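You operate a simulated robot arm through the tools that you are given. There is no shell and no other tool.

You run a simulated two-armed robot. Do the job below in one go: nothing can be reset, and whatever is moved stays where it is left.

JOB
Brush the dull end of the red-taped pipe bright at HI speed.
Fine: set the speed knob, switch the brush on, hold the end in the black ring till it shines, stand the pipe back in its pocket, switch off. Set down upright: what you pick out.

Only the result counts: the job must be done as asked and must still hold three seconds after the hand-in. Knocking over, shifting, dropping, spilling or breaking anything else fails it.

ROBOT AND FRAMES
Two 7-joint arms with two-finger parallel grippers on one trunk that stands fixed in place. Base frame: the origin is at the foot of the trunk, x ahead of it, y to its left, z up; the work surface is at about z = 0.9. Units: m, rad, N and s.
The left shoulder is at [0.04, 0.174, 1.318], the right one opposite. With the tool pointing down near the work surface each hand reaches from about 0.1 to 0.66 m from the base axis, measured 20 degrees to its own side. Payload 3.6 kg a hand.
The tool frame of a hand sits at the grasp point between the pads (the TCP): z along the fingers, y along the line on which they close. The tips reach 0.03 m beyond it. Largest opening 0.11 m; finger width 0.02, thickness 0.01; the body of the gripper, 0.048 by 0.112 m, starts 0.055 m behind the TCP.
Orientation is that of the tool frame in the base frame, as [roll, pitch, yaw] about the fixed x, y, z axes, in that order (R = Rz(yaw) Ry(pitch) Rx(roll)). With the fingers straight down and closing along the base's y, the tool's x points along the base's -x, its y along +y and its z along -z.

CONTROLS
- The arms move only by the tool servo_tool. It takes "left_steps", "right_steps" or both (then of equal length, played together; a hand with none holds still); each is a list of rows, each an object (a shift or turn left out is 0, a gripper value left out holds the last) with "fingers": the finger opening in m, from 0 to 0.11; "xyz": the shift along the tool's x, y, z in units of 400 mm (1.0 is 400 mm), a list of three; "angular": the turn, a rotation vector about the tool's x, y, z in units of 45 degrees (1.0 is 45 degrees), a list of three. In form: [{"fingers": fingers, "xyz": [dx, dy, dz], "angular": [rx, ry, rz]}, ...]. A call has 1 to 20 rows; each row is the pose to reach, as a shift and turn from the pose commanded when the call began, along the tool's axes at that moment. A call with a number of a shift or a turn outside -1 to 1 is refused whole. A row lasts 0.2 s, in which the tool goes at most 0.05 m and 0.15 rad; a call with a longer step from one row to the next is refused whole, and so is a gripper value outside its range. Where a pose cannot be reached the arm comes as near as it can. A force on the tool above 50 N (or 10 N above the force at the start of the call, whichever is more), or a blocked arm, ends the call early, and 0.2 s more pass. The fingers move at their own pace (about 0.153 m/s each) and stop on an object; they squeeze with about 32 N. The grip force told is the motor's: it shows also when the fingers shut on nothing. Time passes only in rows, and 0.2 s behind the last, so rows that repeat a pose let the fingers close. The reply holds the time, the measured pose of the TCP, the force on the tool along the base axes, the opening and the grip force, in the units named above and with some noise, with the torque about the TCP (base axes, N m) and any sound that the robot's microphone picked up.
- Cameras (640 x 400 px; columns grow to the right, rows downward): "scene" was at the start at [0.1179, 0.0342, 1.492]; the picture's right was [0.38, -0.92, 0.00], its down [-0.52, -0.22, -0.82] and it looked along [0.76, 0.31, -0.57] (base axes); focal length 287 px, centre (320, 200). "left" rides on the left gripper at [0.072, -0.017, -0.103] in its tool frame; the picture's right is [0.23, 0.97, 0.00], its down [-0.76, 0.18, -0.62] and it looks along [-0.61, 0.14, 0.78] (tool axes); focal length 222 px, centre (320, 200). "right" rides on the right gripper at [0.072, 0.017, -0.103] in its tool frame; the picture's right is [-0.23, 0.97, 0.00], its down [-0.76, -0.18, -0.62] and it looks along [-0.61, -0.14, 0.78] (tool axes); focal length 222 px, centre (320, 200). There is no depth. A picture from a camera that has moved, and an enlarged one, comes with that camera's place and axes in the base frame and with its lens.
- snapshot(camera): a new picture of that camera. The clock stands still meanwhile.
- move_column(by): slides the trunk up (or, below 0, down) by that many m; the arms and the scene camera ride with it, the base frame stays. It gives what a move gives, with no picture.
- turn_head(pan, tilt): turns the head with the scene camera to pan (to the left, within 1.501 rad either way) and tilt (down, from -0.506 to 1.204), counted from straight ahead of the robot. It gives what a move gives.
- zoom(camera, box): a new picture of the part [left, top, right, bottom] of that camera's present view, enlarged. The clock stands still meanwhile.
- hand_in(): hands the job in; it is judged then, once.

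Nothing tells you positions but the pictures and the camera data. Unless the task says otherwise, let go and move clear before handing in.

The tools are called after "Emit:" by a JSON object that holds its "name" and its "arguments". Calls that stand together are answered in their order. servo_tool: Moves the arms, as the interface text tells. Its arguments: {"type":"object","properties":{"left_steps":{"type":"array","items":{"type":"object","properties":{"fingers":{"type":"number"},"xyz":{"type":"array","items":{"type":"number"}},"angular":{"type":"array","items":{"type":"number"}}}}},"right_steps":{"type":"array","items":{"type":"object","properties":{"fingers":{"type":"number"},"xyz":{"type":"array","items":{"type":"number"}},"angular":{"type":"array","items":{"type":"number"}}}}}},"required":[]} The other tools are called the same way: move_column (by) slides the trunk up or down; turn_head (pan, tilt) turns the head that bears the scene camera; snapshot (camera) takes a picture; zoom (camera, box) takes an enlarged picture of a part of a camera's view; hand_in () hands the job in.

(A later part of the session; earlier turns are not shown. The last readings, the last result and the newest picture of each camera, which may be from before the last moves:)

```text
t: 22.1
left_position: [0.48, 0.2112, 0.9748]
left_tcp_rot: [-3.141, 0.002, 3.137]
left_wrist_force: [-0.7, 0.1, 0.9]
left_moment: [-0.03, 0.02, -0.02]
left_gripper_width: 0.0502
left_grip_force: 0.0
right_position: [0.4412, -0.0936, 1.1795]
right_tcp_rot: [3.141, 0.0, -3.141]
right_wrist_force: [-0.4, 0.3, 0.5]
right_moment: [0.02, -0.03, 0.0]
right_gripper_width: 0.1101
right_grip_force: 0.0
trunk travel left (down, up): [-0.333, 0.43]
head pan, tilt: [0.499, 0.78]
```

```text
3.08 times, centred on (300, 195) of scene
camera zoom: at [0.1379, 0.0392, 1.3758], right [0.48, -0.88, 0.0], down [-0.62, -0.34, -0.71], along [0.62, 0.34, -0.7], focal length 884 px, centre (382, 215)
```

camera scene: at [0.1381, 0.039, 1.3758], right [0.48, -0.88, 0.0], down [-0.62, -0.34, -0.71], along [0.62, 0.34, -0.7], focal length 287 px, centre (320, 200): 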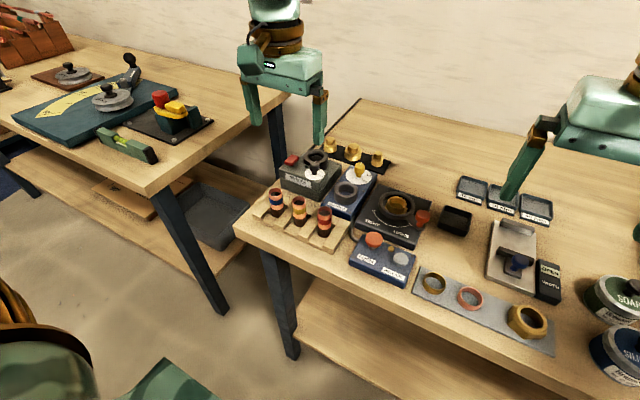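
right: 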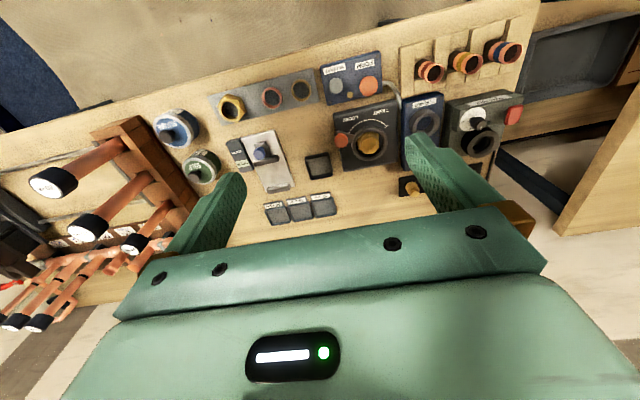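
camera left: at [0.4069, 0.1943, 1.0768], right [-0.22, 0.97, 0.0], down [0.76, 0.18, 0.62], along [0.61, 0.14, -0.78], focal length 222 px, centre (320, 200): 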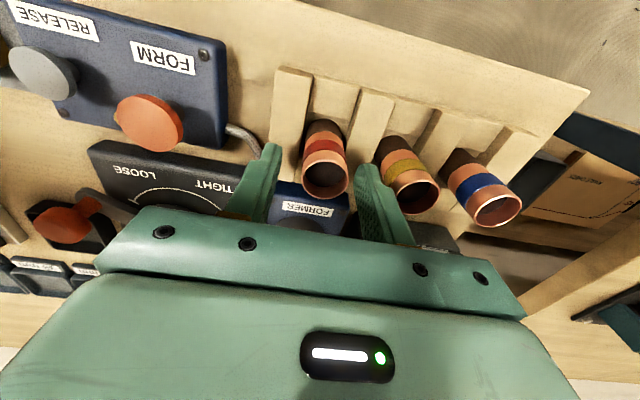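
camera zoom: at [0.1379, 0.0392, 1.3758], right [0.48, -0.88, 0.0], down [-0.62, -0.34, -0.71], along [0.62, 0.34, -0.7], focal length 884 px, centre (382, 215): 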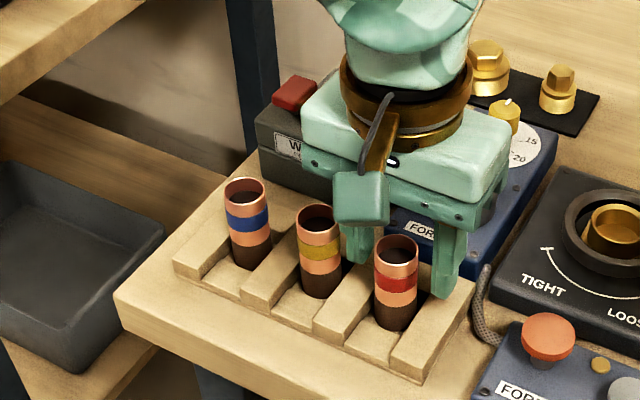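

The fingers now flank the pipe. I'll zoom in to check the alignment before closing.

Emit:
{"name": "zoom", "arguments": {"camera": "left", "box": [240, 105, 400, 245]}}

Emit:
{"name": "zoom", "arguments": {"camera": "scene", "box": [290, 180, 360, 250]}}

```text
2.86 times, centred on (320, 175) of left
camera zoom: at [0.4069, 0.1943, 1.0768], right [-0.22, 0.97, 0.0], down [0.76, 0.18, 0.62], along [0.61, 0.14, -0.78], focal length 635 px, centre (320, 271)
```

zoom: 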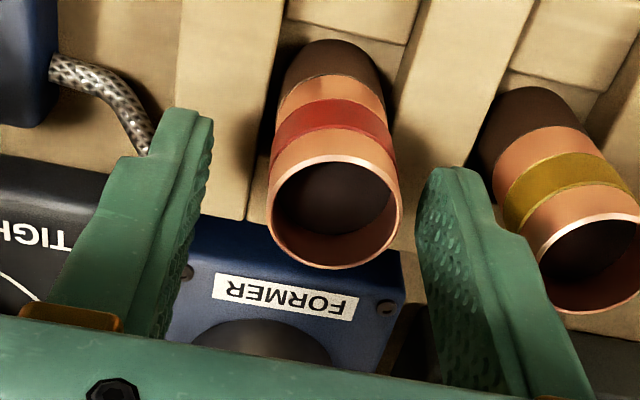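

```text
5.71 times, centred on (325, 215) of scene
camera zoom: at [0.1379, 0.0392, 1.3758], right [0.48, -0.88, 0.0], down [-0.62, -0.34, -0.71], along [0.62, 0.34, -0.7], focal length 1642 px, centre (291, 114)
```

zoom: 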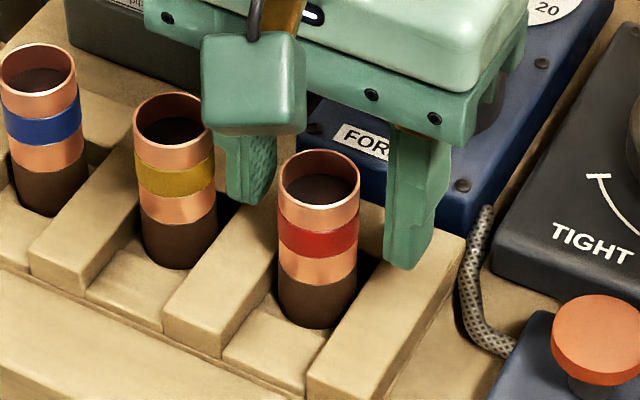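

The pipe axis sits about 3 mm toward +y of my TCP. I'll correct that, lower 5 mm and recheck.

Emit:
{"name": "servo_tool", "arguments": {"left_steps": [{"xyz": [0.003, 0.007, 0.013], "fingers": 0.05}, {"xyz": [0.003, 0.007, 0.013], "fingers": 0.05}]}}

Emit:
{"name": "zoom", "arguments": {"camera": "left", "box": [240, 105, 400, 245]}}

```text
t: 22.6
left_position: [0.4798, 0.2147, 0.9688]
left_tcp_rot: [3.14, 0.002, 3.139]
left_wrist_force: [0.0, 0.8, 0.0]
left_moment: [-0.03, -0.01, 0.01]
left_gripper_width: 0.0503
left_grip_force: 0.0
right_position: [0.4427, -0.0928, 1.1786]
right_tcp_rot: [3.141, 0.0, 3.142]
right_wrist_force: [-0.4, -0.2, 0.1]
right_moment: [0.0, -0.03, 0.02]
right_gripper_width: 0.1099
right_grip_force: 0.0
trunk travel left (down, up): [-0.333, 0.43]
head pan, tilt: [0.499, 0.78]
```

```text
2.86 times, centred on (320, 175) of left
camera zoom: at [0.4054, 0.1979, 1.072], right [-0.22, 0.97, 0.0], down [0.76, 0.17, 0.62], along [0.61, 0.14, -0.78], focal length 635 px, centre (320, 271)
```

zoom: 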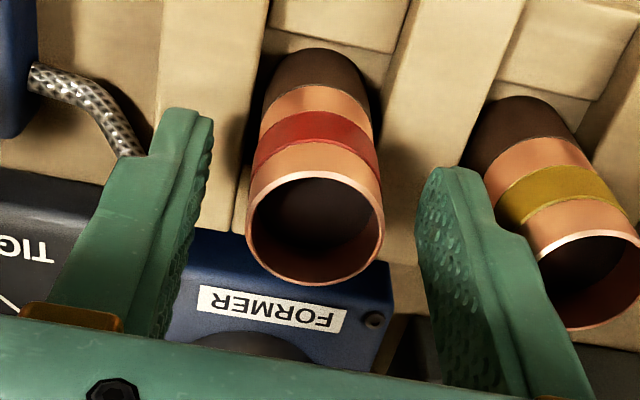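

The pipe is now centred within 1 mm. I'll close the fingers on it.

Emit:
{"name": "servo_tool", "arguments": {"left_steps": [{"fingers": 0.015}, {"fingers": 0.015}]}}

Emit:
{"name": "zoom", "arguments": {"camera": "left", "box": [240, 105, 400, 245]}}

Emit:
{"name": "zoom", "arguments": {"camera": "scene", "box": [290, 180, 360, 250]}}

```text
t: 23.2
left_position: [0.4782, 0.214, 0.9694]
left_tcp_rot: [-3.14, 0.002, 3.137]
left_wrist_force: [0.4, 0.3, -0.1]
left_moment: [-0.03, 0.0, 0.0]
left_gripper_width: 0.0265
left_grip_force: 31.7
right_position: [0.4408, -0.0933, 1.1791]
right_tcp_rot: [-3.141, -0.001, 3.142]
right_wrist_force: [-0.2, 0.6, -0.5]
right_moment: [0.0, 0.01, 0.0]
right_gripper_width: 0.1103
right_grip_force: 0.1
trunk travel left (down, up): [-0.333, 0.43]
head pan, tilt: [0.499, 0.78]
```

```text
2.86 times, centred on (320, 175) of left
camera zoom: at [0.4054, 0.198, 1.072], right [-0.22, 0.97, 0.0], down [0.76, 0.17, 0.62], along [0.61, 0.14, -0.78], focal length 635 px, centre (320, 271)
```

zoom: 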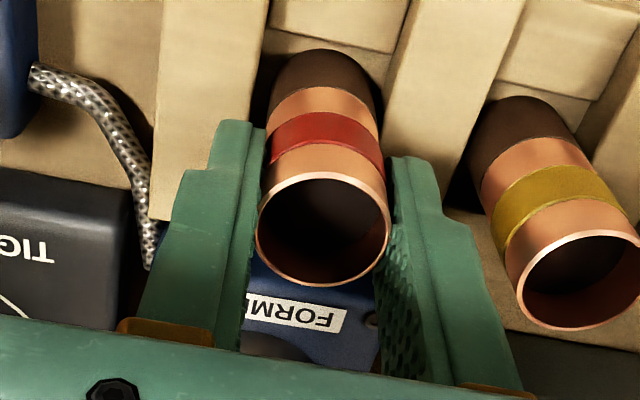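

```text
5.71 times, centred on (325, 215) of scene
camera zoom: at [0.1381, 0.0393, 1.3758], right [0.48, -0.88, 0.0], down [-0.62, -0.34, -0.71], along [0.62, 0.34, -0.7], focal length 1642 px, centre (291, 114)
```

zoom: 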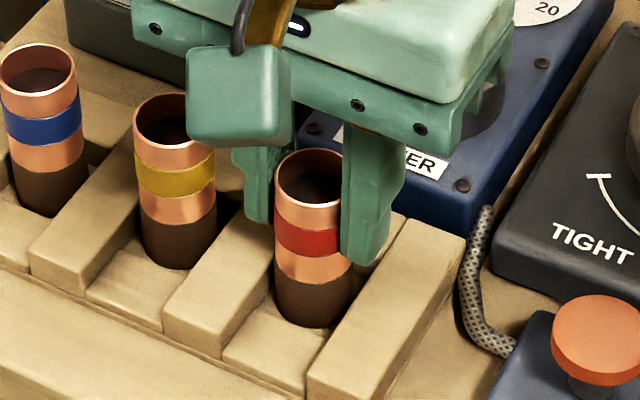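

The pipe is held at a width of 0.0265 m. I'll lift it straight up 130 mm and check it before moving over the ring.

Emit:
{"name": "servo_tool", "arguments": {"left_steps": [{"xyz": [0, 0, -0.05]}, {"xyz": [0, 0, -0.11]}, {"xyz": [0, 0, -0.19]}, {"xyz": [0, 0, -0.26]}, {"xyz": [0, 0, -0.325]}, {"xyz": [0, 0, -0.325]}]}}

Emit:
{"name": "zoom", "arguments": {"camera": "scene", "box": [250, 110, 370, 250]}}

Emit:
{"name": "snapshot", "arguments": {"camera": "left"}}

```text
t: 24.6
left_position: [0.4732, 0.2168, 1.0985]
left_tcp_rot: [-3.14, 0.0, 3.137]
left_wrist_force: [0.3, 0.6, -0.1]
left_moment: [-0.02, -0.01, 0.0]
left_gripper_width: 0.0265
left_grip_force: 31.9
right_position: [0.4425, -0.0925, 1.1787]
right_tcp_rot: [3.14, 0.0, -3.142]
right_wrist_force: [-0.7, -0.5, 0.4]
right_moment: [0.02, 0.01, 0.02]
right_gripper_width: 0.1099
right_grip_force: 0.1
trunk travel left (down, up): [-0.333, 0.43]
head pan, tilt: [0.499, 0.78]
```

```text
2.86 times, centred on (310, 180) of scene
camera zoom: at [0.1384, 0.0395, 1.3757], right [0.48, -0.88, 0.0], down [-0.62, -0.34, -0.71], along [0.62, 0.34, -0.7], focal length 821 px, centre (349, 257)
```

zoom: 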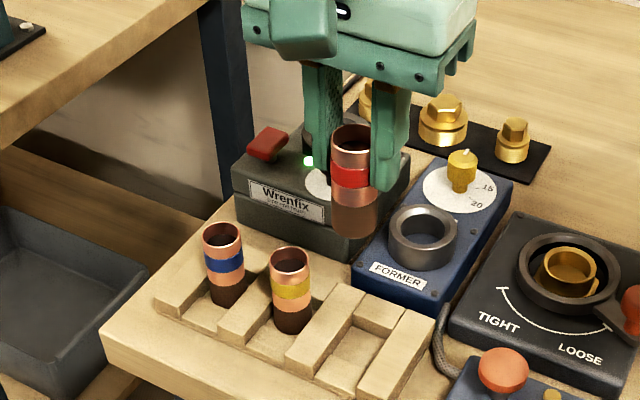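

```text
taken
camera left: at [0.4007, 0.2005, 1.2013], right [-0.22, 0.97, 0.0], down [0.76, 0.17, 0.62], along [0.61, 0.14, -0.78], focal length 222 px, centre (320, 200)
```

left: 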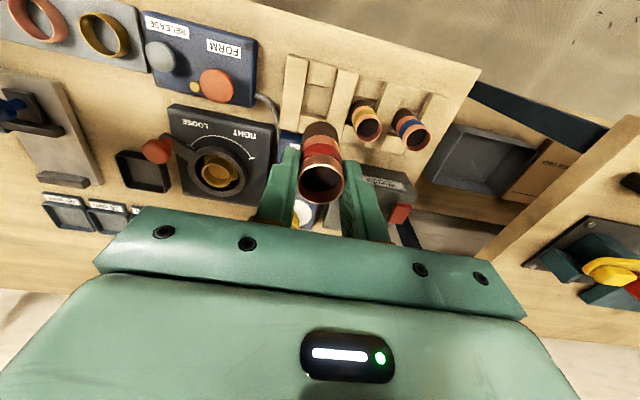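

The pipe is out, upright and held firmly; it is about 65 mm long. I'll carry it at this height to above the black ring, then check the alignment.

Emit:
{"name": "servo_tool", "arguments": {"left_steps": [{"xyz": [-0.05, 0.03, 0]}, {"xyz": [-0.13, 0.085, 0]}, {"xyz": [-0.22, 0.143, 0]}, {"xyz": [-0.3, 0.195, 0]}, {"xyz": [-0.36, 0.235, 0]}, {"xyz": [-0.393, 0.256, 0]}, {"xyz": [-0.393, 0.256, 0]}, {"xyz": [-0.393, 0.256, 0]}]}}

Emit:
{"name": "zoom", "arguments": {"camera": "left", "box": [220, 75, 420, 245]}}

Emit:
{"name": "zoom", "arguments": {"camera": "scene", "box": [265, 90, 365, 200]}}

```text
t: 26.4
left_position: [0.6115, 0.3222, 1.0985]
left_tcp_rot: [3.14, 0.001, 3.138]
left_wrist_force: [-0.4, 0.7, -0.2]
left_moment: [0.02, -0.01, 0.0]
left_gripper_width: 0.0269
left_grip_force: 31.9
left hand out of reach, approached as far as the arm can: row 5, 6, 7, 8
right_position: [0.4415, -0.0923, 1.1795]
right_tcp_rot: [3.141, 0.0, -3.141]
right_wrist_force: [-0.2, 1.2, 0.2]
right_moment: [-0.01, 0.0, -0.04]
right_gripper_width: 0.1099
right_grip_force: 0.0
trunk travel left (down, up): [-0.333, 0.43]
head pan, tilt: [0.499, 0.78]
```

```text
2.35 times, centred on (320, 160) of left
camera zoom: at [0.5398, 0.3063, 1.2016], right [-0.22, 0.97, 0.0], down [0.76, 0.17, 0.63], along [0.61, 0.14, -0.78], focal length 523 px, centre (320, 294)
```

zoom: 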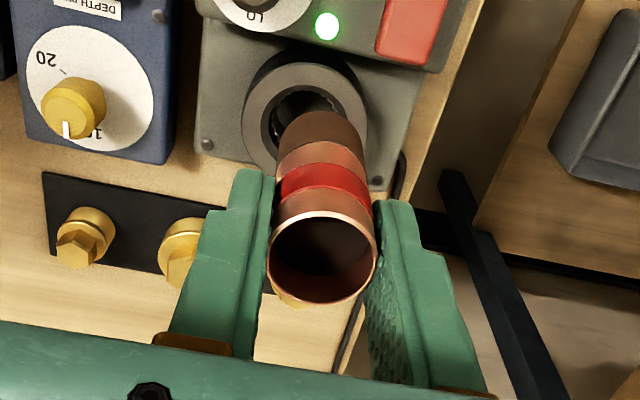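

```text
3.64 times, centred on (315, 145) of scene
camera zoom: at [0.138, 0.0393, 1.3758], right [0.48, -0.88, 0.0], down [-0.62, -0.34, -0.71], along [0.62, 0.34, -0.7], focal length 1045 px, centre (338, 400)
```

zoom: 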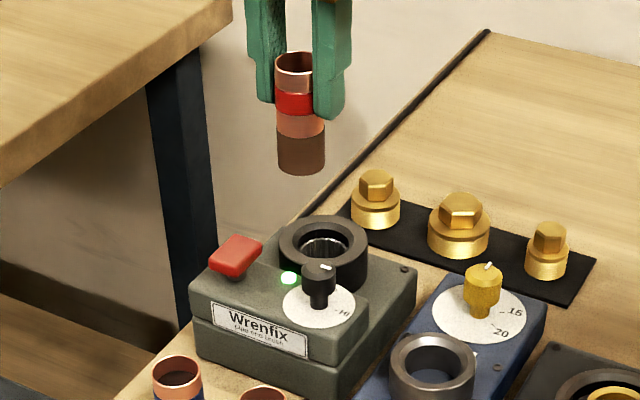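

A vertical tool falls about 18 mm short of the ring, confirmed at (0.630, 0.320). I'll put the pipe back in its pocket and re-grip it with the hand tilted about the closing axis. That keeps the pipe vertical while the wrist sits nearer to the robot. First I'll go back above the pocket.

Emit:
{"name": "servo_tool", "arguments": {"left_steps": [{"xyz": [0.05, -0.035, 0]}, {"xyz": [0.13, -0.09, 0]}, {"xyz": [0.21, -0.145, 0]}, {"xyz": [0.29, -0.2, 0]}, {"xyz": [0.35, -0.242, 0]}, {"xyz": [0.38, -0.2625, 0]}, {"xyz": [0.38, -0.2625, 0]}]}}

Emit:
{"name": "snapshot", "arguments": {"camera": "left"}}

Emit:
{"name": "zoom", "arguments": {"camera": "scene", "box": [250, 110, 370, 250]}}

```text
t: 28.1
left_position: [0.4618, 0.2174, 1.1031]
left_tcp_rot: [3.141, 0.002, 3.138]
left_wrist_force: [0.3, 0.4, 0.0]
left_moment: [0.01, 0.03, 0.0]
left_gripper_width: 0.0268
left_grip_force: 32.0
right_position: [0.4419, -0.0916, 1.1787]
right_tcp_rot: [-3.14, 0.0, 3.141]
right_wrist_force: [0.1, -0.2, -0.1]
right_moment: [0.0, 0.02, 0.02]
right_gripper_width: 0.1101
right_grip_force: 0.1
trunk travel left (down, up): [-0.333, 0.43]
head pan, tilt: [0.499, 0.78]
```

```text
taken
camera left: at [0.3887, 0.2008, 1.2052], right [-0.22, 0.97, 0.0], down [0.76, 0.18, 0.62], along [0.61, 0.14, -0.78], focal length 222 px, centre (320, 200)
```

left: 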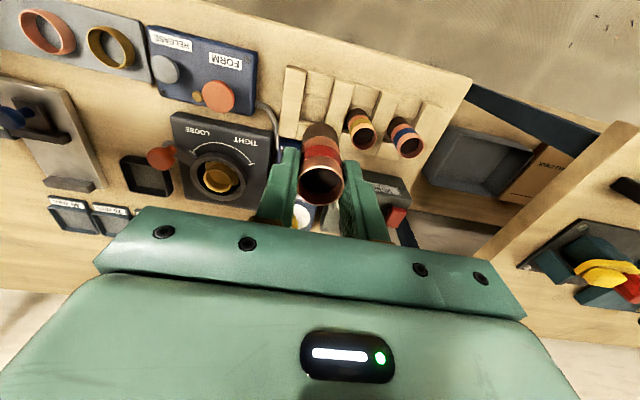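

```text
2.86 times, centred on (310, 180) of scene
camera zoom: at [0.1383, 0.0394, 1.3757], right [0.48, -0.88, 0.0], down [-0.62, -0.34, -0.71], along [0.62, 0.34, -0.7], focal length 821 px, centre (349, 257)
```

zoom: 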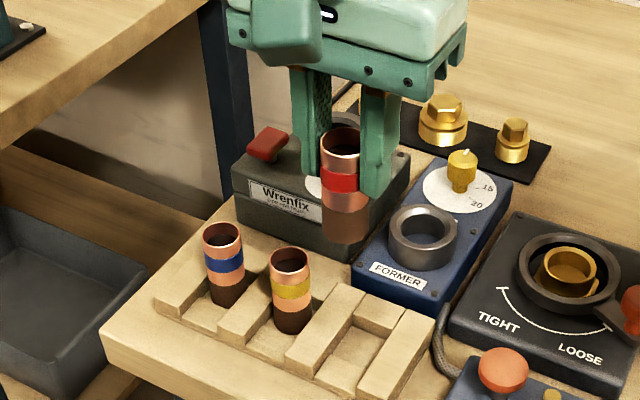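

The hand is at about (0.461, 0.218). I'll align over the pocket and descend to just above the ridges, then check.

Emit:
{"name": "servo_tool", "arguments": {"left_steps": [{"xyz": [-0.035, 0, 0.0]}, {"xyz": [-0.035, 0, 0.09]}, {"xyz": [-0.035, 0, 0.17]}, {"xyz": [-0.035, 0, 0.23]}, {"xyz": [-0.035, 0, 0.23]}]}}

Emit:
{"name": "zoom", "arguments": {"camera": "left", "box": [220, 45, 420, 245]}}

Emit:
{"name": "zoom", "arguments": {"camera": "scene", "box": [280, 170, 360, 250]}}

```text
t: 29.2
left_position: [0.473, 0.213, 1.0077]
left_tcp_rot: [3.141, 0.002, 3.138]
left_wrist_force: [-0.4, -0.3, -0.4]
left_moment: [-0.01, 0.0, 0.02]
left_gripper_width: 0.0267
left_grip_force: 32.4
right_position: [0.4411, -0.0931, 1.1788]
right_tcp_rot: [-3.141, 0.0, -3.141]
right_wrist_force: [0.9, 0.1, 0.3]
right_moment: [0.0, 0.0, -0.03]
right_gripper_width: 0.11
right_grip_force: 0.0
trunk travel left (down, up): [-0.333, 0.43]
head pan, tilt: [0.499, 0.78]
```

```text
2.00 times, centred on (320, 145) of left
camera zoom: at [0.4008, 0.1973, 1.1105], right [-0.22, 0.97, 0.0], down [0.76, 0.17, 0.62], along [0.61, 0.14, -0.78], focal length 444 px, centre (320, 310)
```

zoom: 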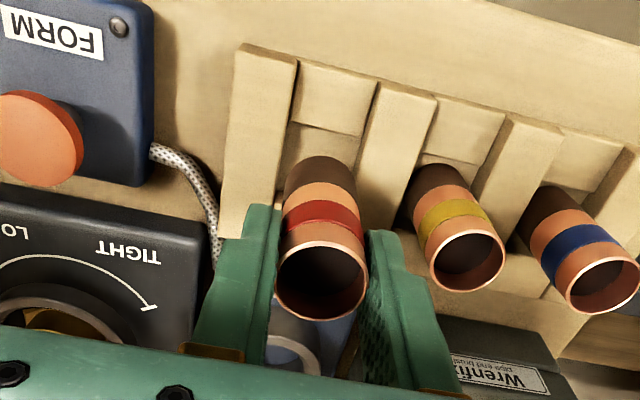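

```text
5.00 times, centred on (320, 210) of scene
camera zoom: at [0.1377, 0.0392, 1.3758], right [0.48, -0.88, 0.0], down [-0.62, -0.34, -0.71], along [0.62, 0.34, -0.7], focal length 1436 px, centre (320, 150)
```

zoom: 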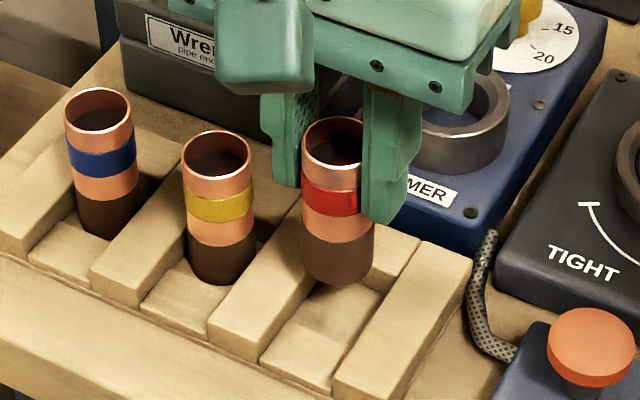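

I need about 4.6 mm in +x to match the recorded grasp pose. I'll shift and lower partway into the pocket.

Emit:
{"name": "servo_tool", "arguments": {"left_steps": [{"xyz": [-0.0105, 0.003, 0.0]}, {"xyz": [-0.0105, 0.003, 0.015]}, {"xyz": [-0.0105, 0.003, 0.03]}, {"xyz": [-0.0105, 0.003, 0.03]}]}}

Emit:
{"name": "zoom", "arguments": {"camera": "left", "box": [220, 45, 420, 245]}}

Emit:
{"name": "zoom", "arguments": {"camera": "scene", "box": [280, 170, 360, 250]}}

```text
t: 30.2
left_position: [0.4778, 0.2176, 0.9962]
left_tcp_rot: [3.141, 0.003, 3.138]
left_wrist_force: [-0.6, 0.3, -0.2]
left_moment: [0.04, 0.01, 0.01]
left_gripper_width: 0.0268
left_grip_force: 32.0
right_position: [0.4411, -0.0936, 1.1785]
right_tcp_rot: [3.141, 0.0, -3.142]
right_wrist_force: [0.3, -0.1, -0.2]
right_moment: [0.01, 0.02, 0.01]
right_gripper_width: 0.1101
right_grip_force: 0.0
trunk travel left (down, up): [-0.333, 0.43]
head pan, tilt: [0.499, 0.78]
```

```text
2.00 times, centred on (320, 145) of left
camera zoom: at [0.4057, 0.2012, 1.0983], right [-0.22, 0.97, 0.0], down [0.76, 0.18, 0.62], along [0.61, 0.14, -0.78], focal length 444 px, centre (320, 310)
```

zoom: 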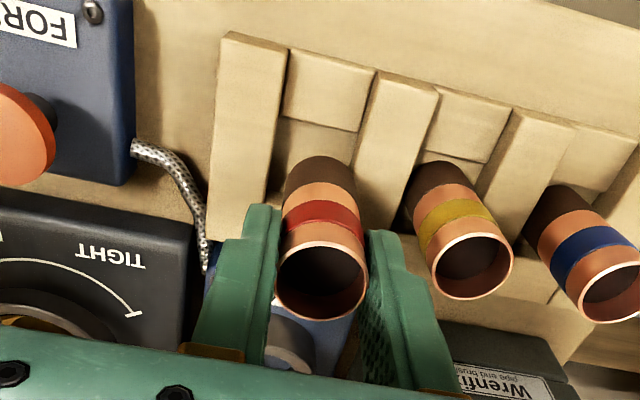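

```text
5.00 times, centred on (320, 210) of scene
camera zoom: at [0.138, 0.0393, 1.3758], right [0.48, -0.88, 0.0], down [-0.62, -0.34, -0.71], along [0.62, 0.34, -0.7], focal length 1436 px, centre (320, 150)
```

zoom: 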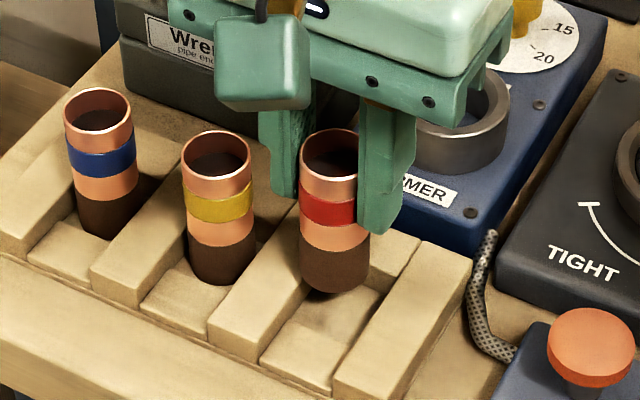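

The hand overshot about 3 mm in +y, so I'll correct laterally before lowering further.

Emit:
{"name": "servo_tool", "arguments": {"left_steps": [{"xyz": [0, -0.007, 0.0]}, {"xyz": [0, -0.007, 0.0]}, {"xyz": [0, -0.007, 0.0]}]}}

Emit:
{"name": "zoom", "arguments": {"camera": "left", "box": [220, 45, 420, 245]}}

```text
t: 31.1
left_position: [0.4788, 0.2149, 0.9952]
left_tcp_rot: [3.141, 0.001, 3.137]
left_wrist_force: [0.3, 0.5, 0.4]
left_moment: [0.01, -0.04, -0.02]
left_gripper_width: 0.027
left_grip_force: 31.6
right_position: [0.4418, -0.0925, 1.1797]
right_tcp_rot: [3.141, 0.0, 3.14]
right_wrist_force: [0.0, 0.0, -0.6]
right_moment: [0.03, 0.0, 0.01]
right_gripper_width: 0.1101
right_grip_force: 0.1
trunk travel left (down, up): [-0.333, 0.43]
head pan, tilt: [0.499, 0.78]
```

```text
2.00 times, centred on (320, 145) of left
camera zoom: at [0.4056, 0.1984, 1.0982], right [-0.22, 0.97, 0.0], down [0.76, 0.17, 0.62], along [0.61, 0.14, -0.78], focal length 444 px, centre (320, 310)
```

zoom: 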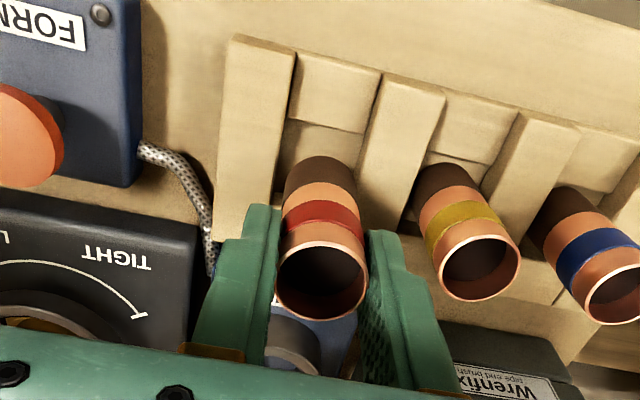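

Aligned to within 0.4 mm of the original grasp pose. I'll lower the pipe to the pocket floor.

Emit:
{"name": "servo_tool", "arguments": {"left_steps": [{"xyz": [0, 0, 0.015]}, {"xyz": [0, 0, 0.03]}, {"xyz": [0, 0, 0.045]}, {"xyz": [0, 0, 0.058]}, {"xyz": [0, 0, 0.064]}, {"xyz": [0, 0, 0.064]}]}}

Emit:
{"name": "zoom", "arguments": {"camera": "left", "box": [220, 45, 420, 245]}}

Emit:
{"name": "zoom", "arguments": {"camera": "scene", "box": [280, 170, 360, 250]}}

```text
t: 32.5
left_position: [0.4783, 0.2153, 0.9698]
left_tcp_rot: [-3.14, 0.003, 3.137]
left_wrist_force: [0.3, 1.8, 4.5]
left_moment: [0.12, -0.04, -0.02]
left_gripper_width: 0.0267
left_grip_force: 31.6
right_position: [0.4415, -0.0931, 1.179]
right_tcp_rot: [3.142, -0.001, -3.141]
right_wrist_force: [-0.3, 0.4, -0.2]
right_moment: [-0.01, -0.02, -0.02]
right_gripper_width: 0.11
right_grip_force: 0.0
trunk travel left (down, up): [-0.333, 0.43]
head pan, tilt: [0.499, 0.78]
```

```text
2.00 times, centred on (320, 145) of left
camera zoom: at [0.4053, 0.1983, 1.0727], right [-0.22, 0.97, 0.0], down [0.76, 0.17, 0.63], along [0.61, 0.14, -0.78], focal length 444 px, centre (320, 310)
```

zoom: 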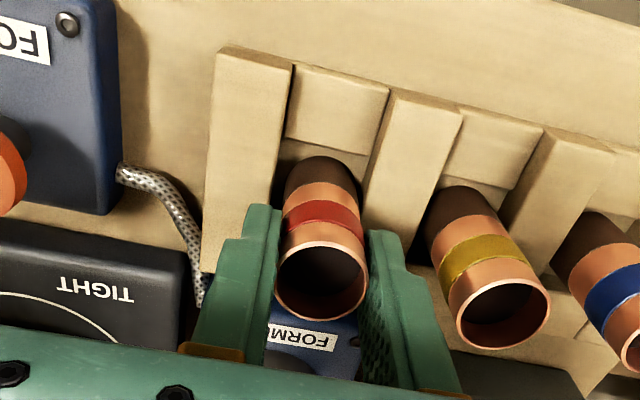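

```text
5.00 times, centred on (320, 210) of scene
camera zoom: at [0.1377, 0.0394, 1.3759], right [0.48, -0.88, 0.0], down [-0.62, -0.34, -0.71], along [0.62, 0.34, -0.7], focal length 1436 px, centre (320, 150)
```

zoom: 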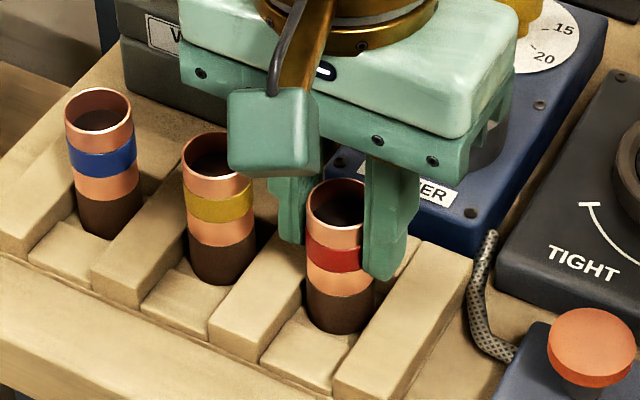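

The pipe rests on the pocket floor (4.5 N) at its original place. I'll open the fingers, then tilt the hand 14° about the closing axis so the wrist comes toward the robot.

Emit:
{"name": "servo_tool", "arguments": {"left_steps": [{"fingers": 0.05}, {"fingers": 0.05}, {"xyz": [0.0075, 0, -0.0075], "angular": [0, -0.1, 0], "fingers": 0.05}, {"xyz": [0.0075, 0, -0.0075], "angular": [0, -0.2, 0], "fingers": 0.05}, {"xyz": [0.0075, 0, -0.0075], "angular": [0, -0.311, 0], "fingers": 0.05}, {"xyz": [0.0075, 0, -0.0075], "angular": [0, -0.311, 0], "fingers": 0.05}]}}

Emit:
{"name": "zoom", "arguments": {"camera": "left", "box": [220, 85, 420, 285]}}

Emit:
{"name": "zoom", "arguments": {"camera": "scene", "box": [280, 170, 360, 250]}}

```text
t: 33.9
left_position: [0.4736, 0.2153, 0.9726]
left_tcp_rot: [3.141, 0.246, 3.137]
left_wrist_force: [0.6, -0.2, -0.9]
left_moment: [-0.03, 0.01, 0.02]
left_gripper_width: 0.0501
left_grip_force: 0.1
right_position: [0.4425, -0.093, 1.1782]
right_tcp_rot: [3.141, -0.001, 3.141]
right_wrist_force: [0.3, 0.0, 0.0]
right_moment: [-0.03, -0.02, -0.01]
right_gripper_width: 0.1102
right_grip_force: 0.1
trunk travel left (down, up): [-0.333, 0.43]
head pan, tilt: [0.499, 0.78]
```

```text
2.00 times, centred on (320, 185) of left
camera zoom: at [0.3787, 0.1988, 1.0547], right [-0.22, 0.97, -0.05], down [0.59, 0.18, 0.79], along [0.78, 0.14, -0.61], focal length 444 px, centre (320, 230)
```

zoom: 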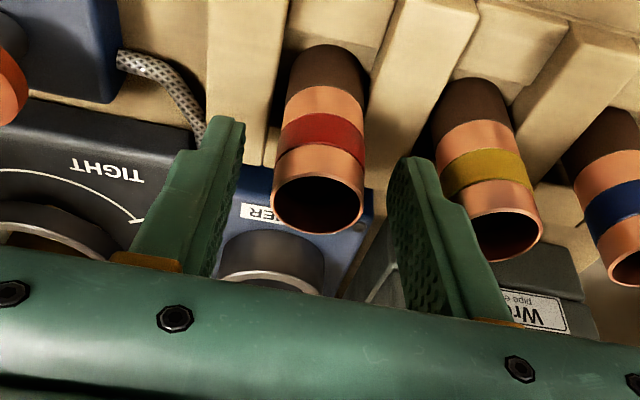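

```text
5.00 times, centred on (320, 210) of scene
camera zoom: at [0.1383, 0.0393, 1.3757], right [0.48, -0.88, 0.0], down [-0.62, -0.34, -0.71], along [0.62, 0.34, -0.7], focal length 1436 px, centre (320, 150)
```

zoom: 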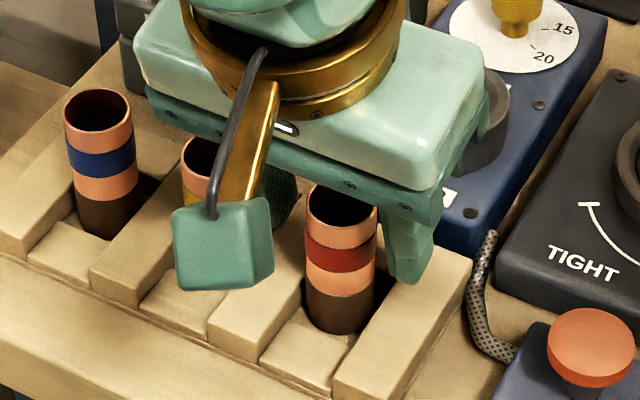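

The tilted fingers still flank the red pipe evenly. I'll close on it and lift to carrying height.

Emit:
{"name": "servo_tool", "arguments": {"left_steps": [{"fingers": 0.015}, {"fingers": 0.015}, {"fingers": 0.015}]}}

Emit:
{"name": "zoom", "arguments": {"camera": "left", "box": [220, 85, 420, 285]}}

```text
t: 34.6
left_position: [0.4732, 0.2157, 0.9744]
left_tcp_rot: [3.14, 0.246, 3.139]
left_wrist_force: [-0.4, 0.2, -0.2]
left_moment: [-0.01, -0.01, 0.01]
left_gripper_width: 0.0264
left_grip_force: 32.3
right_position: [0.4423, -0.093, 1.1793]
right_tcp_rot: [-3.141, -0.001, -3.142]
right_wrist_force: [0.2, -0.3, -0.4]
right_moment: [0.01, 0.0, -0.01]
right_gripper_width: 0.1102
right_grip_force: 0.1
trunk travel left (down, up): [-0.333, 0.43]
head pan, tilt: [0.499, 0.78]
```

```text
2.00 times, centred on (320, 185) of left
camera zoom: at [0.3786, 0.1988, 1.0548], right [-0.22, 0.97, -0.05], down [0.59, 0.18, 0.79], along [0.78, 0.14, -0.61], focal length 444 px, centre (320, 230)
```

zoom: 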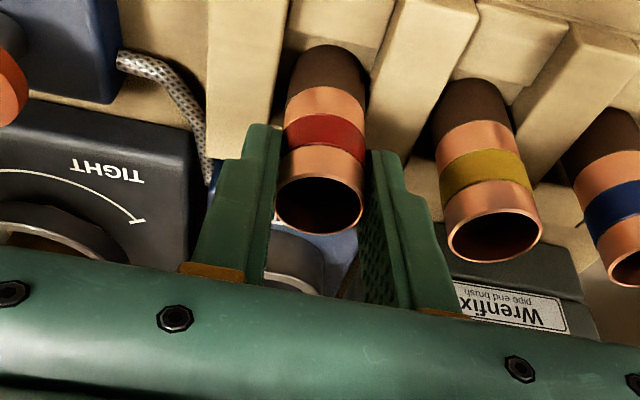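

Gripped again at 0.0264 m with the pipe undisturbed. I'll lift vertically, taking the tilt into account.

Emit:
{"name": "servo_tool", "arguments": {"left_steps": [{"xyz": [-0.008, 0, -0.0303]}, {"xyz": [-0.019, 0, -0.0758]}, {"xyz": [-0.038, 0, -0.1516]}, {"xyz": [-0.0571, 0, -0.2273]}, {"xyz": [-0.0761, 0, -0.3031]}, {"xyz": [-0.0761, 0, -0.3031]}]}}

Emit:
{"name": "snapshot", "arguments": {"camera": "left"}}

Emit:
{"name": "zoom", "arguments": {"camera": "scene", "box": [250, 110, 370, 250]}}

```text
t: 36.0
left_position: [0.4742, 0.2139, 1.0992]
left_tcp_rot: [-3.14, 0.245, 3.138]
left_wrist_force: [0.3, -0.4, -0.6]
left_moment: [0.02, 0.01, 0.01]
left_gripper_width: 0.0267
left_grip_force: 31.9
right_position: [0.4426, -0.0937, 1.1787]
right_tcp_rot: [-3.14, -0.002, 3.141]
right_wrist_force: [0.1, 0.0, -0.1]
right_moment: [-0.02, 0.01, 0.03]
right_gripper_width: 0.1099
right_grip_force: 0.1
trunk travel left (down, up): [-0.333, 0.43]
head pan, tilt: [0.499, 0.78]
```

```text
taken
camera left: at [0.3787, 0.1975, 1.1804], right [-0.22, 0.97, -0.05], down [0.59, 0.18, 0.79], along [0.78, 0.14, -0.61], focal length 222 px, centre (320, 200)
```

left: 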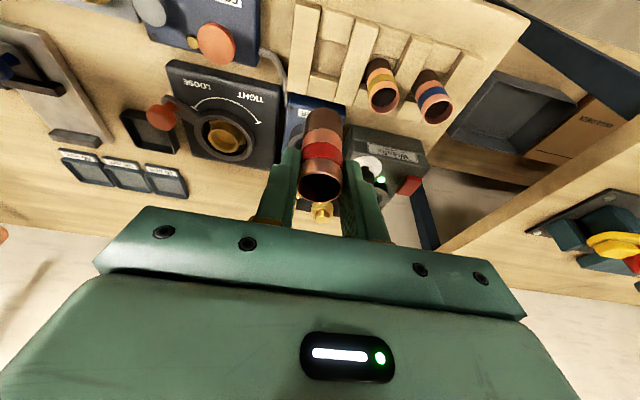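

```text
2.86 times, centred on (310, 180) of scene
camera zoom: at [0.1384, 0.0395, 1.3757], right [0.48, -0.88, 0.0], down [-0.62, -0.34, -0.71], along [0.62, 0.34, -0.7], focal length 821 px, centre (349, 257)
```

zoom: 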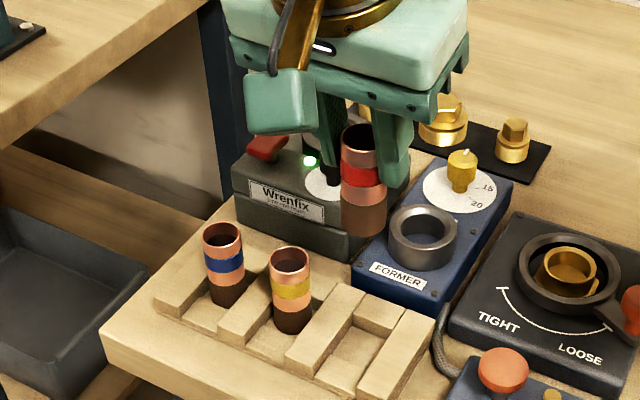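

The lift was clean and the pipe is vertical. I'll zoom on the empty pocket for later, then carry the pipe over the ring.

Emit:
{"name": "zoom", "arguments": {"camera": "left", "box": [270, 0, 470, 140]}}

Emit:
{"name": "servo_tool", "arguments": {"left_steps": [{"xyz": [-0.05, 0.036, 0.0126]}, {"xyz": [-0.13, 0.0926, 0.0326]}, {"xyz": [-0.21, 0.1495, 0.0527]}, {"xyz": [-0.29, 0.2065, 0.0728]}, {"xyz": [-0.345, 0.2456, 0.0866]}, {"xyz": [-0.3698, 0.2633, 0.0928]}, {"xyz": [-0.3698, 0.2633, 0.0928]}, {"xyz": [-0.3698, 0.2633, 0.0928]}]}}

Emit:
{"name": "zoom", "arguments": {"camera": "left", "box": [220, 75, 420, 245]}}

Emit:
{"name": "zoom", "arguments": {"camera": "scene", "box": [265, 90, 365, 200]}}

```text
2.86 times, centred on (370, 70) of left
camera zoom: at [0.3787, 0.1975, 1.1804], right [-0.22, 0.97, -0.05], down [0.59, 0.18, 0.79], along [0.78, 0.14, -0.61], focal length 635 px, centre (177, 571)
```

zoom: 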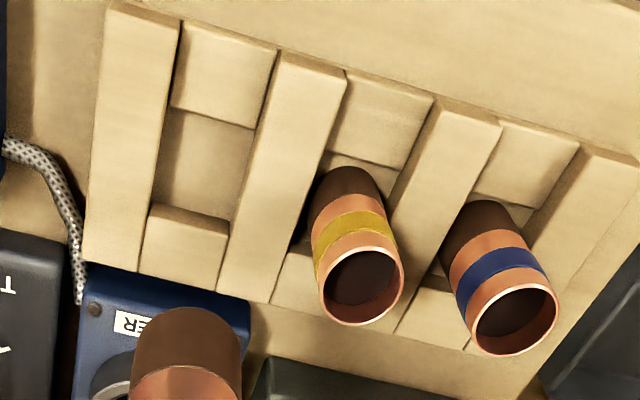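

```text
t: 37.9
left_position: [0.629, 0.3198, 1.1001]
left_tcp_rot: [3.141, 0.244, 3.137]
left_wrist_force: [-0.1, -0.5, -1.0]
left_moment: [0.0, 0.0, 0.03]
left_gripper_width: 0.0267
left_grip_force: 31.5
right_position: [0.4416, -0.0933, 1.1791]
right_tcp_rot: [-3.14, 0.001, -3.142]
right_wrist_force: [0.6, -0.4, -0.3]
right_moment: [0.0, 0.0, -0.03]
right_gripper_width: 0.1098
right_grip_force: 0.1
trunk travel left (down, up): [-0.333, 0.43]
head pan, tilt: [0.499, 0.78]
```

```text
2.35 times, centred on (320, 160) of left
camera zoom: at [0.5333, 0.3033, 1.1808], right [-0.22, 0.97, -0.05], down [0.59, 0.18, 0.79], along [0.78, 0.14, -0.61], focal length 523 px, centre (320, 294)
```

zoom: 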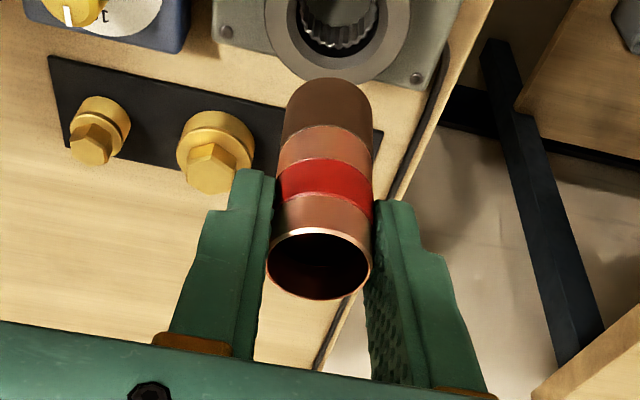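

```text
3.64 times, centred on (315, 145) of scene
camera zoom: at [0.1382, 0.0394, 1.3757], right [0.48, -0.88, 0.0], down [-0.62, -0.34, -0.71], along [0.62, 0.34, -0.7], focal length 1045 px, centre (338, 400)
```

zoom: 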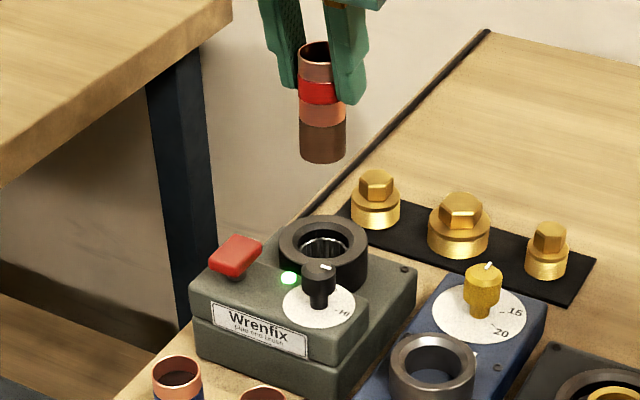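

The pipe is over the ring, about 2 mm too far in +x. I'll shift and lower until the pipe end is about 12 mm above the ring, then compare.

Emit:
{"name": "servo_tool", "arguments": {"left_steps": [{"xyz": [0.0126, -0.001, 0.042]}, {"xyz": [0.0252, -0.001, 0.084]}, {"xyz": [0.0378, -0.001, 0.1259]}, {"xyz": [0.0378, -0.001, 0.1259]}, {"xyz": [0.0378, -0.001, 0.1259]}]}}

Emit:
{"name": "zoom", "arguments": {"camera": "left", "box": [240, 45, 400, 185]}}

Emit:
{"name": "zoom", "arguments": {"camera": "scene", "box": [285, 110, 345, 180]}}

```text
t: 39.0
left_position: [0.6272, 0.3194, 1.0455]
left_tcp_rot: [3.141, 0.245, 3.139]
left_wrist_force: [-0.2, 0.6, -0.2]
left_moment: [0.01, 0.01, 0.01]
left_gripper_width: 0.0266
left_grip_force: 31.3
right_position: [0.4413, -0.093, 1.1797]
right_tcp_rot: [-3.14, 0.0, -3.141]
right_wrist_force: [-0.2, 0.6, -0.4]
right_moment: [0.01, 0.04, 0.01]
right_gripper_width: 0.1098
right_grip_force: 0.0
trunk travel left (down, up): [-0.333, 0.43]
head pan, tilt: [0.499, 0.78]
```

```text
2.86 times, centred on (320, 115) of left
camera zoom: at [0.5304, 0.3019, 1.1264], right [-0.22, 0.97, -0.05], down [0.59, 0.18, 0.79], along [0.78, 0.14, -0.61], focal length 635 px, centre (320, 443)
```

zoom: 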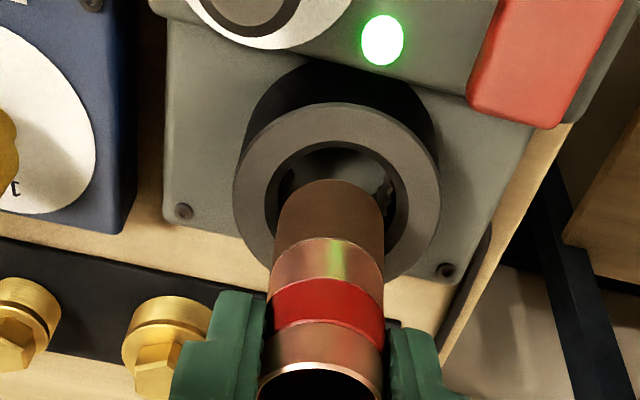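

```text
5.71 times, centred on (315, 145) of scene
camera zoom: at [0.1382, 0.0394, 1.3757], right [0.48, -0.88, 0.0], down [-0.62, -0.34, -0.71], along [0.62, 0.34, -0.7], focal length 1642 px, centre (349, 514)
```

zoom: 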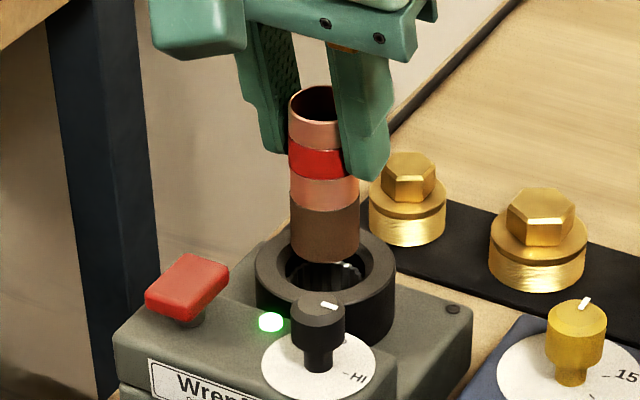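

The pipe end and ring centre agree within about 1 mm, with the end some 11 mm above the ring. I'll lower slowly into the mouth while watching the force.

Emit:
{"name": "servo_tool", "arguments": {"left_steps": [{"xyz": [0.0028, 0.0013, 0.0121]}, {"xyz": [0.0056, 0.0013, 0.0243]}, {"xyz": [0.0084, 0.0013, 0.0365]}, {"xyz": [0.0113, 0.0013, 0.0487]}, {"xyz": [0.0113, 0.0013, 0.0487]}]}}

Emit:
{"name": "zoom", "arguments": {"camera": "left", "box": [240, 45, 400, 185]}}

Emit:
{"name": "zoom", "arguments": {"camera": "scene", "box": [285, 110, 345, 180]}}

```text
t: 40.2
left_position: [0.6263, 0.3203, 1.025]
left_tcp_rot: [3.141, 0.246, 3.138]
left_wrist_force: [0.1, -0.3, -0.1]
left_moment: [0.02, 0.02, -0.01]
left_gripper_width: 0.0269
left_grip_force: 32.0
right_position: [0.441, -0.0926, 1.1796]
right_tcp_rot: [-3.141, -0.001, -3.141]
right_wrist_force: [-0.2, -0.4, 0.3]
right_moment: [0.01, -0.01, -0.01]
right_gripper_width: 0.1098
right_grip_force: 0.0
trunk travel left (down, up): [-0.333, 0.43]
head pan, tilt: [0.499, 0.78]
```

```text
2.86 times, centred on (320, 115) of left
camera zoom: at [0.5301, 0.3038, 1.107], right [-0.22, 0.97, -0.05], down [0.59, 0.18, 0.79], along [0.78, 0.14, -0.61], focal length 635 px, centre (320, 443)
```

zoom: 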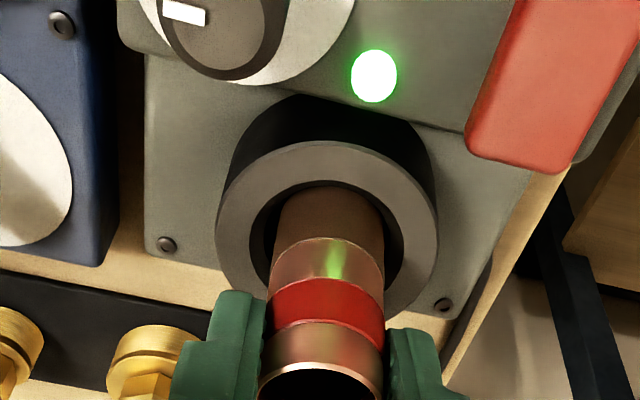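

```text
5.71 times, centred on (315, 145) of scene
camera zoom: at [0.1381, 0.0393, 1.3758], right [0.48, -0.88, 0.0], down [-0.62, -0.34, -0.71], along [0.62, 0.34, -0.7], focal length 1642 px, centre (349, 514)
```

zoom: 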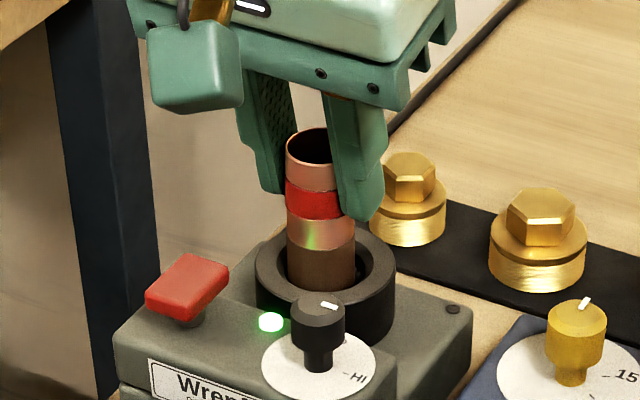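

The pipe end is about 8 mm inside the mouth with no contact force. I'll go another 20 mm down with a 1 mm correction toward -y.

Emit:
{"name": "servo_tool", "arguments": {"left_steps": [{"xyz": [0.0, -0.0025, 0.0]}, {"xyz": [0.0028, -0.0025, 0.0121]}, {"xyz": [0.0056, -0.0025, 0.0243]}, {"xyz": [0.0084, -0.0025, 0.0365]}, {"xyz": [0.0113, -0.0025, 0.0487]}, {"xyz": [0.0113, -0.0025, 0.0487]}]}}

Emit:
{"name": "zoom", "arguments": {"camera": "left", "box": [240, 45, 400, 185]}}

Emit:
{"name": "zoom", "arguments": {"camera": "scene", "box": [285, 110, 345, 180]}}

```text
t: 41.6
left_position: [0.626, 0.3185, 1.0056]
left_tcp_rot: [3.141, 0.247, 3.137]
left_wrist_force: [-0.3, 0.2, -1.0]
left_moment: [-0.01, -0.02, -0.02]
left_gripper_width: 0.0266
left_grip_force: 32.3
right_position: [0.4419, -0.094, 1.1803]
right_tcp_rot: [-3.141, 0.0, 3.141]
right_wrist_force: [0.0, 0.4, 0.6]
right_moment: [0.02, -0.01, 0.03]
right_gripper_width: 0.1099
right_grip_force: 0.1
trunk travel left (down, up): [-0.333, 0.43]
head pan, tilt: [0.499, 0.78]
```

```text
2.86 times, centred on (320, 115) of left
camera zoom: at [0.5307, 0.303, 1.0879], right [-0.22, 0.97, -0.05], down [0.59, 0.18, 0.79], along [0.78, 0.14, -0.61], focal length 635 px, centre (320, 443)
```

zoom: 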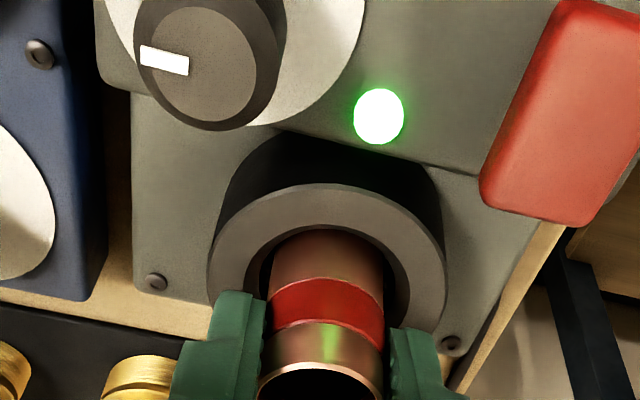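

```text
5.71 times, centred on (315, 145) of scene
camera zoom: at [0.1381, 0.0393, 1.3758], right [0.48, -0.88, 0.0], down [-0.62, -0.34, -0.71], along [0.62, 0.34, -0.7], focal length 1642 px, centre (349, 514)
```

zoom: 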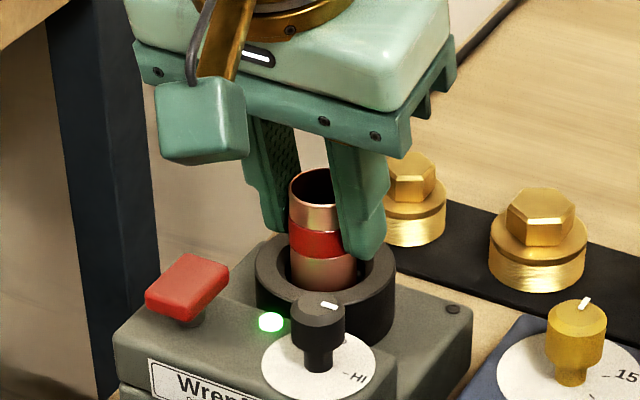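

The dull section is now wholly inside the ring with no side force. I'll hold there a couple of seconds and listen.

Emit:
{"name": "servo_tool", "arguments": {"left_steps": [{"xyz": [0, -0.001, 0.0]}, {"xyz": [0, -0.001, 0.0]}, {"xyz": [0, -0.001, 0.0]}, {"xyz": [0, -0.001, 0.0]}, {"xyz": [0, -0.001, 0.0]}, {"xyz": [0, -0.001, 0.0]}, {"xyz": [0, -0.001, 0.0]}, {"xyz": [0, -0.001, 0.0]}, {"xyz": [0, -0.001, 0.0]}, {"xyz": [0, -0.001, 0.0]}]}}

Emit:
{"name": "zoom", "arguments": {"camera": "left", "box": [240, 85, 400, 225]}}

Emit:
{"name": "zoom", "arguments": {"camera": "scene", "box": [295, 125, 335, 170]}}

```text
t: 43.9
left_position: [0.6266, 0.3189, 1.0057]
left_tcp_rot: [3.141, 0.245, 3.14]
left_wrist_force: [-0.2, -0.3, -0.2]
left_moment: [-0.01, 0.01, -0.03]
left_gripper_width: 0.0272
left_grip_force: 31.7
right_position: [0.4425, -0.093, 1.1795]
right_tcp_rot: [3.141, -0.001, -3.14]
right_wrist_force: [1.0, -0.3, -0.3]
right_moment: [0.01, 0.01, 0.01]
right_gripper_width: 0.1098
right_grip_force: 0.2
trunk travel left (down, up): [-0.333, 0.43]
head pan, tilt: [0.499, 0.78]
```

```text
2.86 times, centred on (320, 155) of left
camera zoom: at [0.5306, 0.3026, 1.0875], right [-0.22, 0.97, -0.05], down [0.59, 0.18, 0.79], along [0.78, 0.14, -0.61], focal length 635 px, centre (320, 329)
```

zoom: 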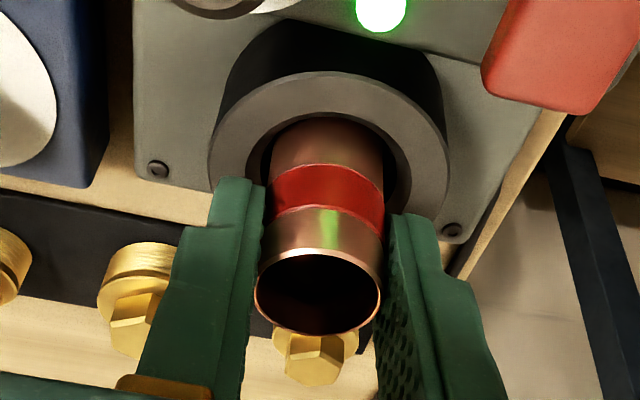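

```text
8.89 times, centred on (315, 148) of scene
camera zoom: at [0.1382, 0.0394, 1.3757], right [0.48, -0.88, 0.0], down [-0.62, -0.34, -0.71], along [0.62, 0.34, -0.7], focal length 2554 px, centre (364, 667)
```

zoom: 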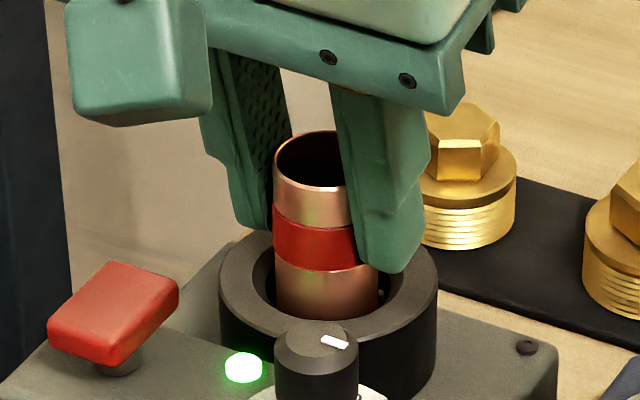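

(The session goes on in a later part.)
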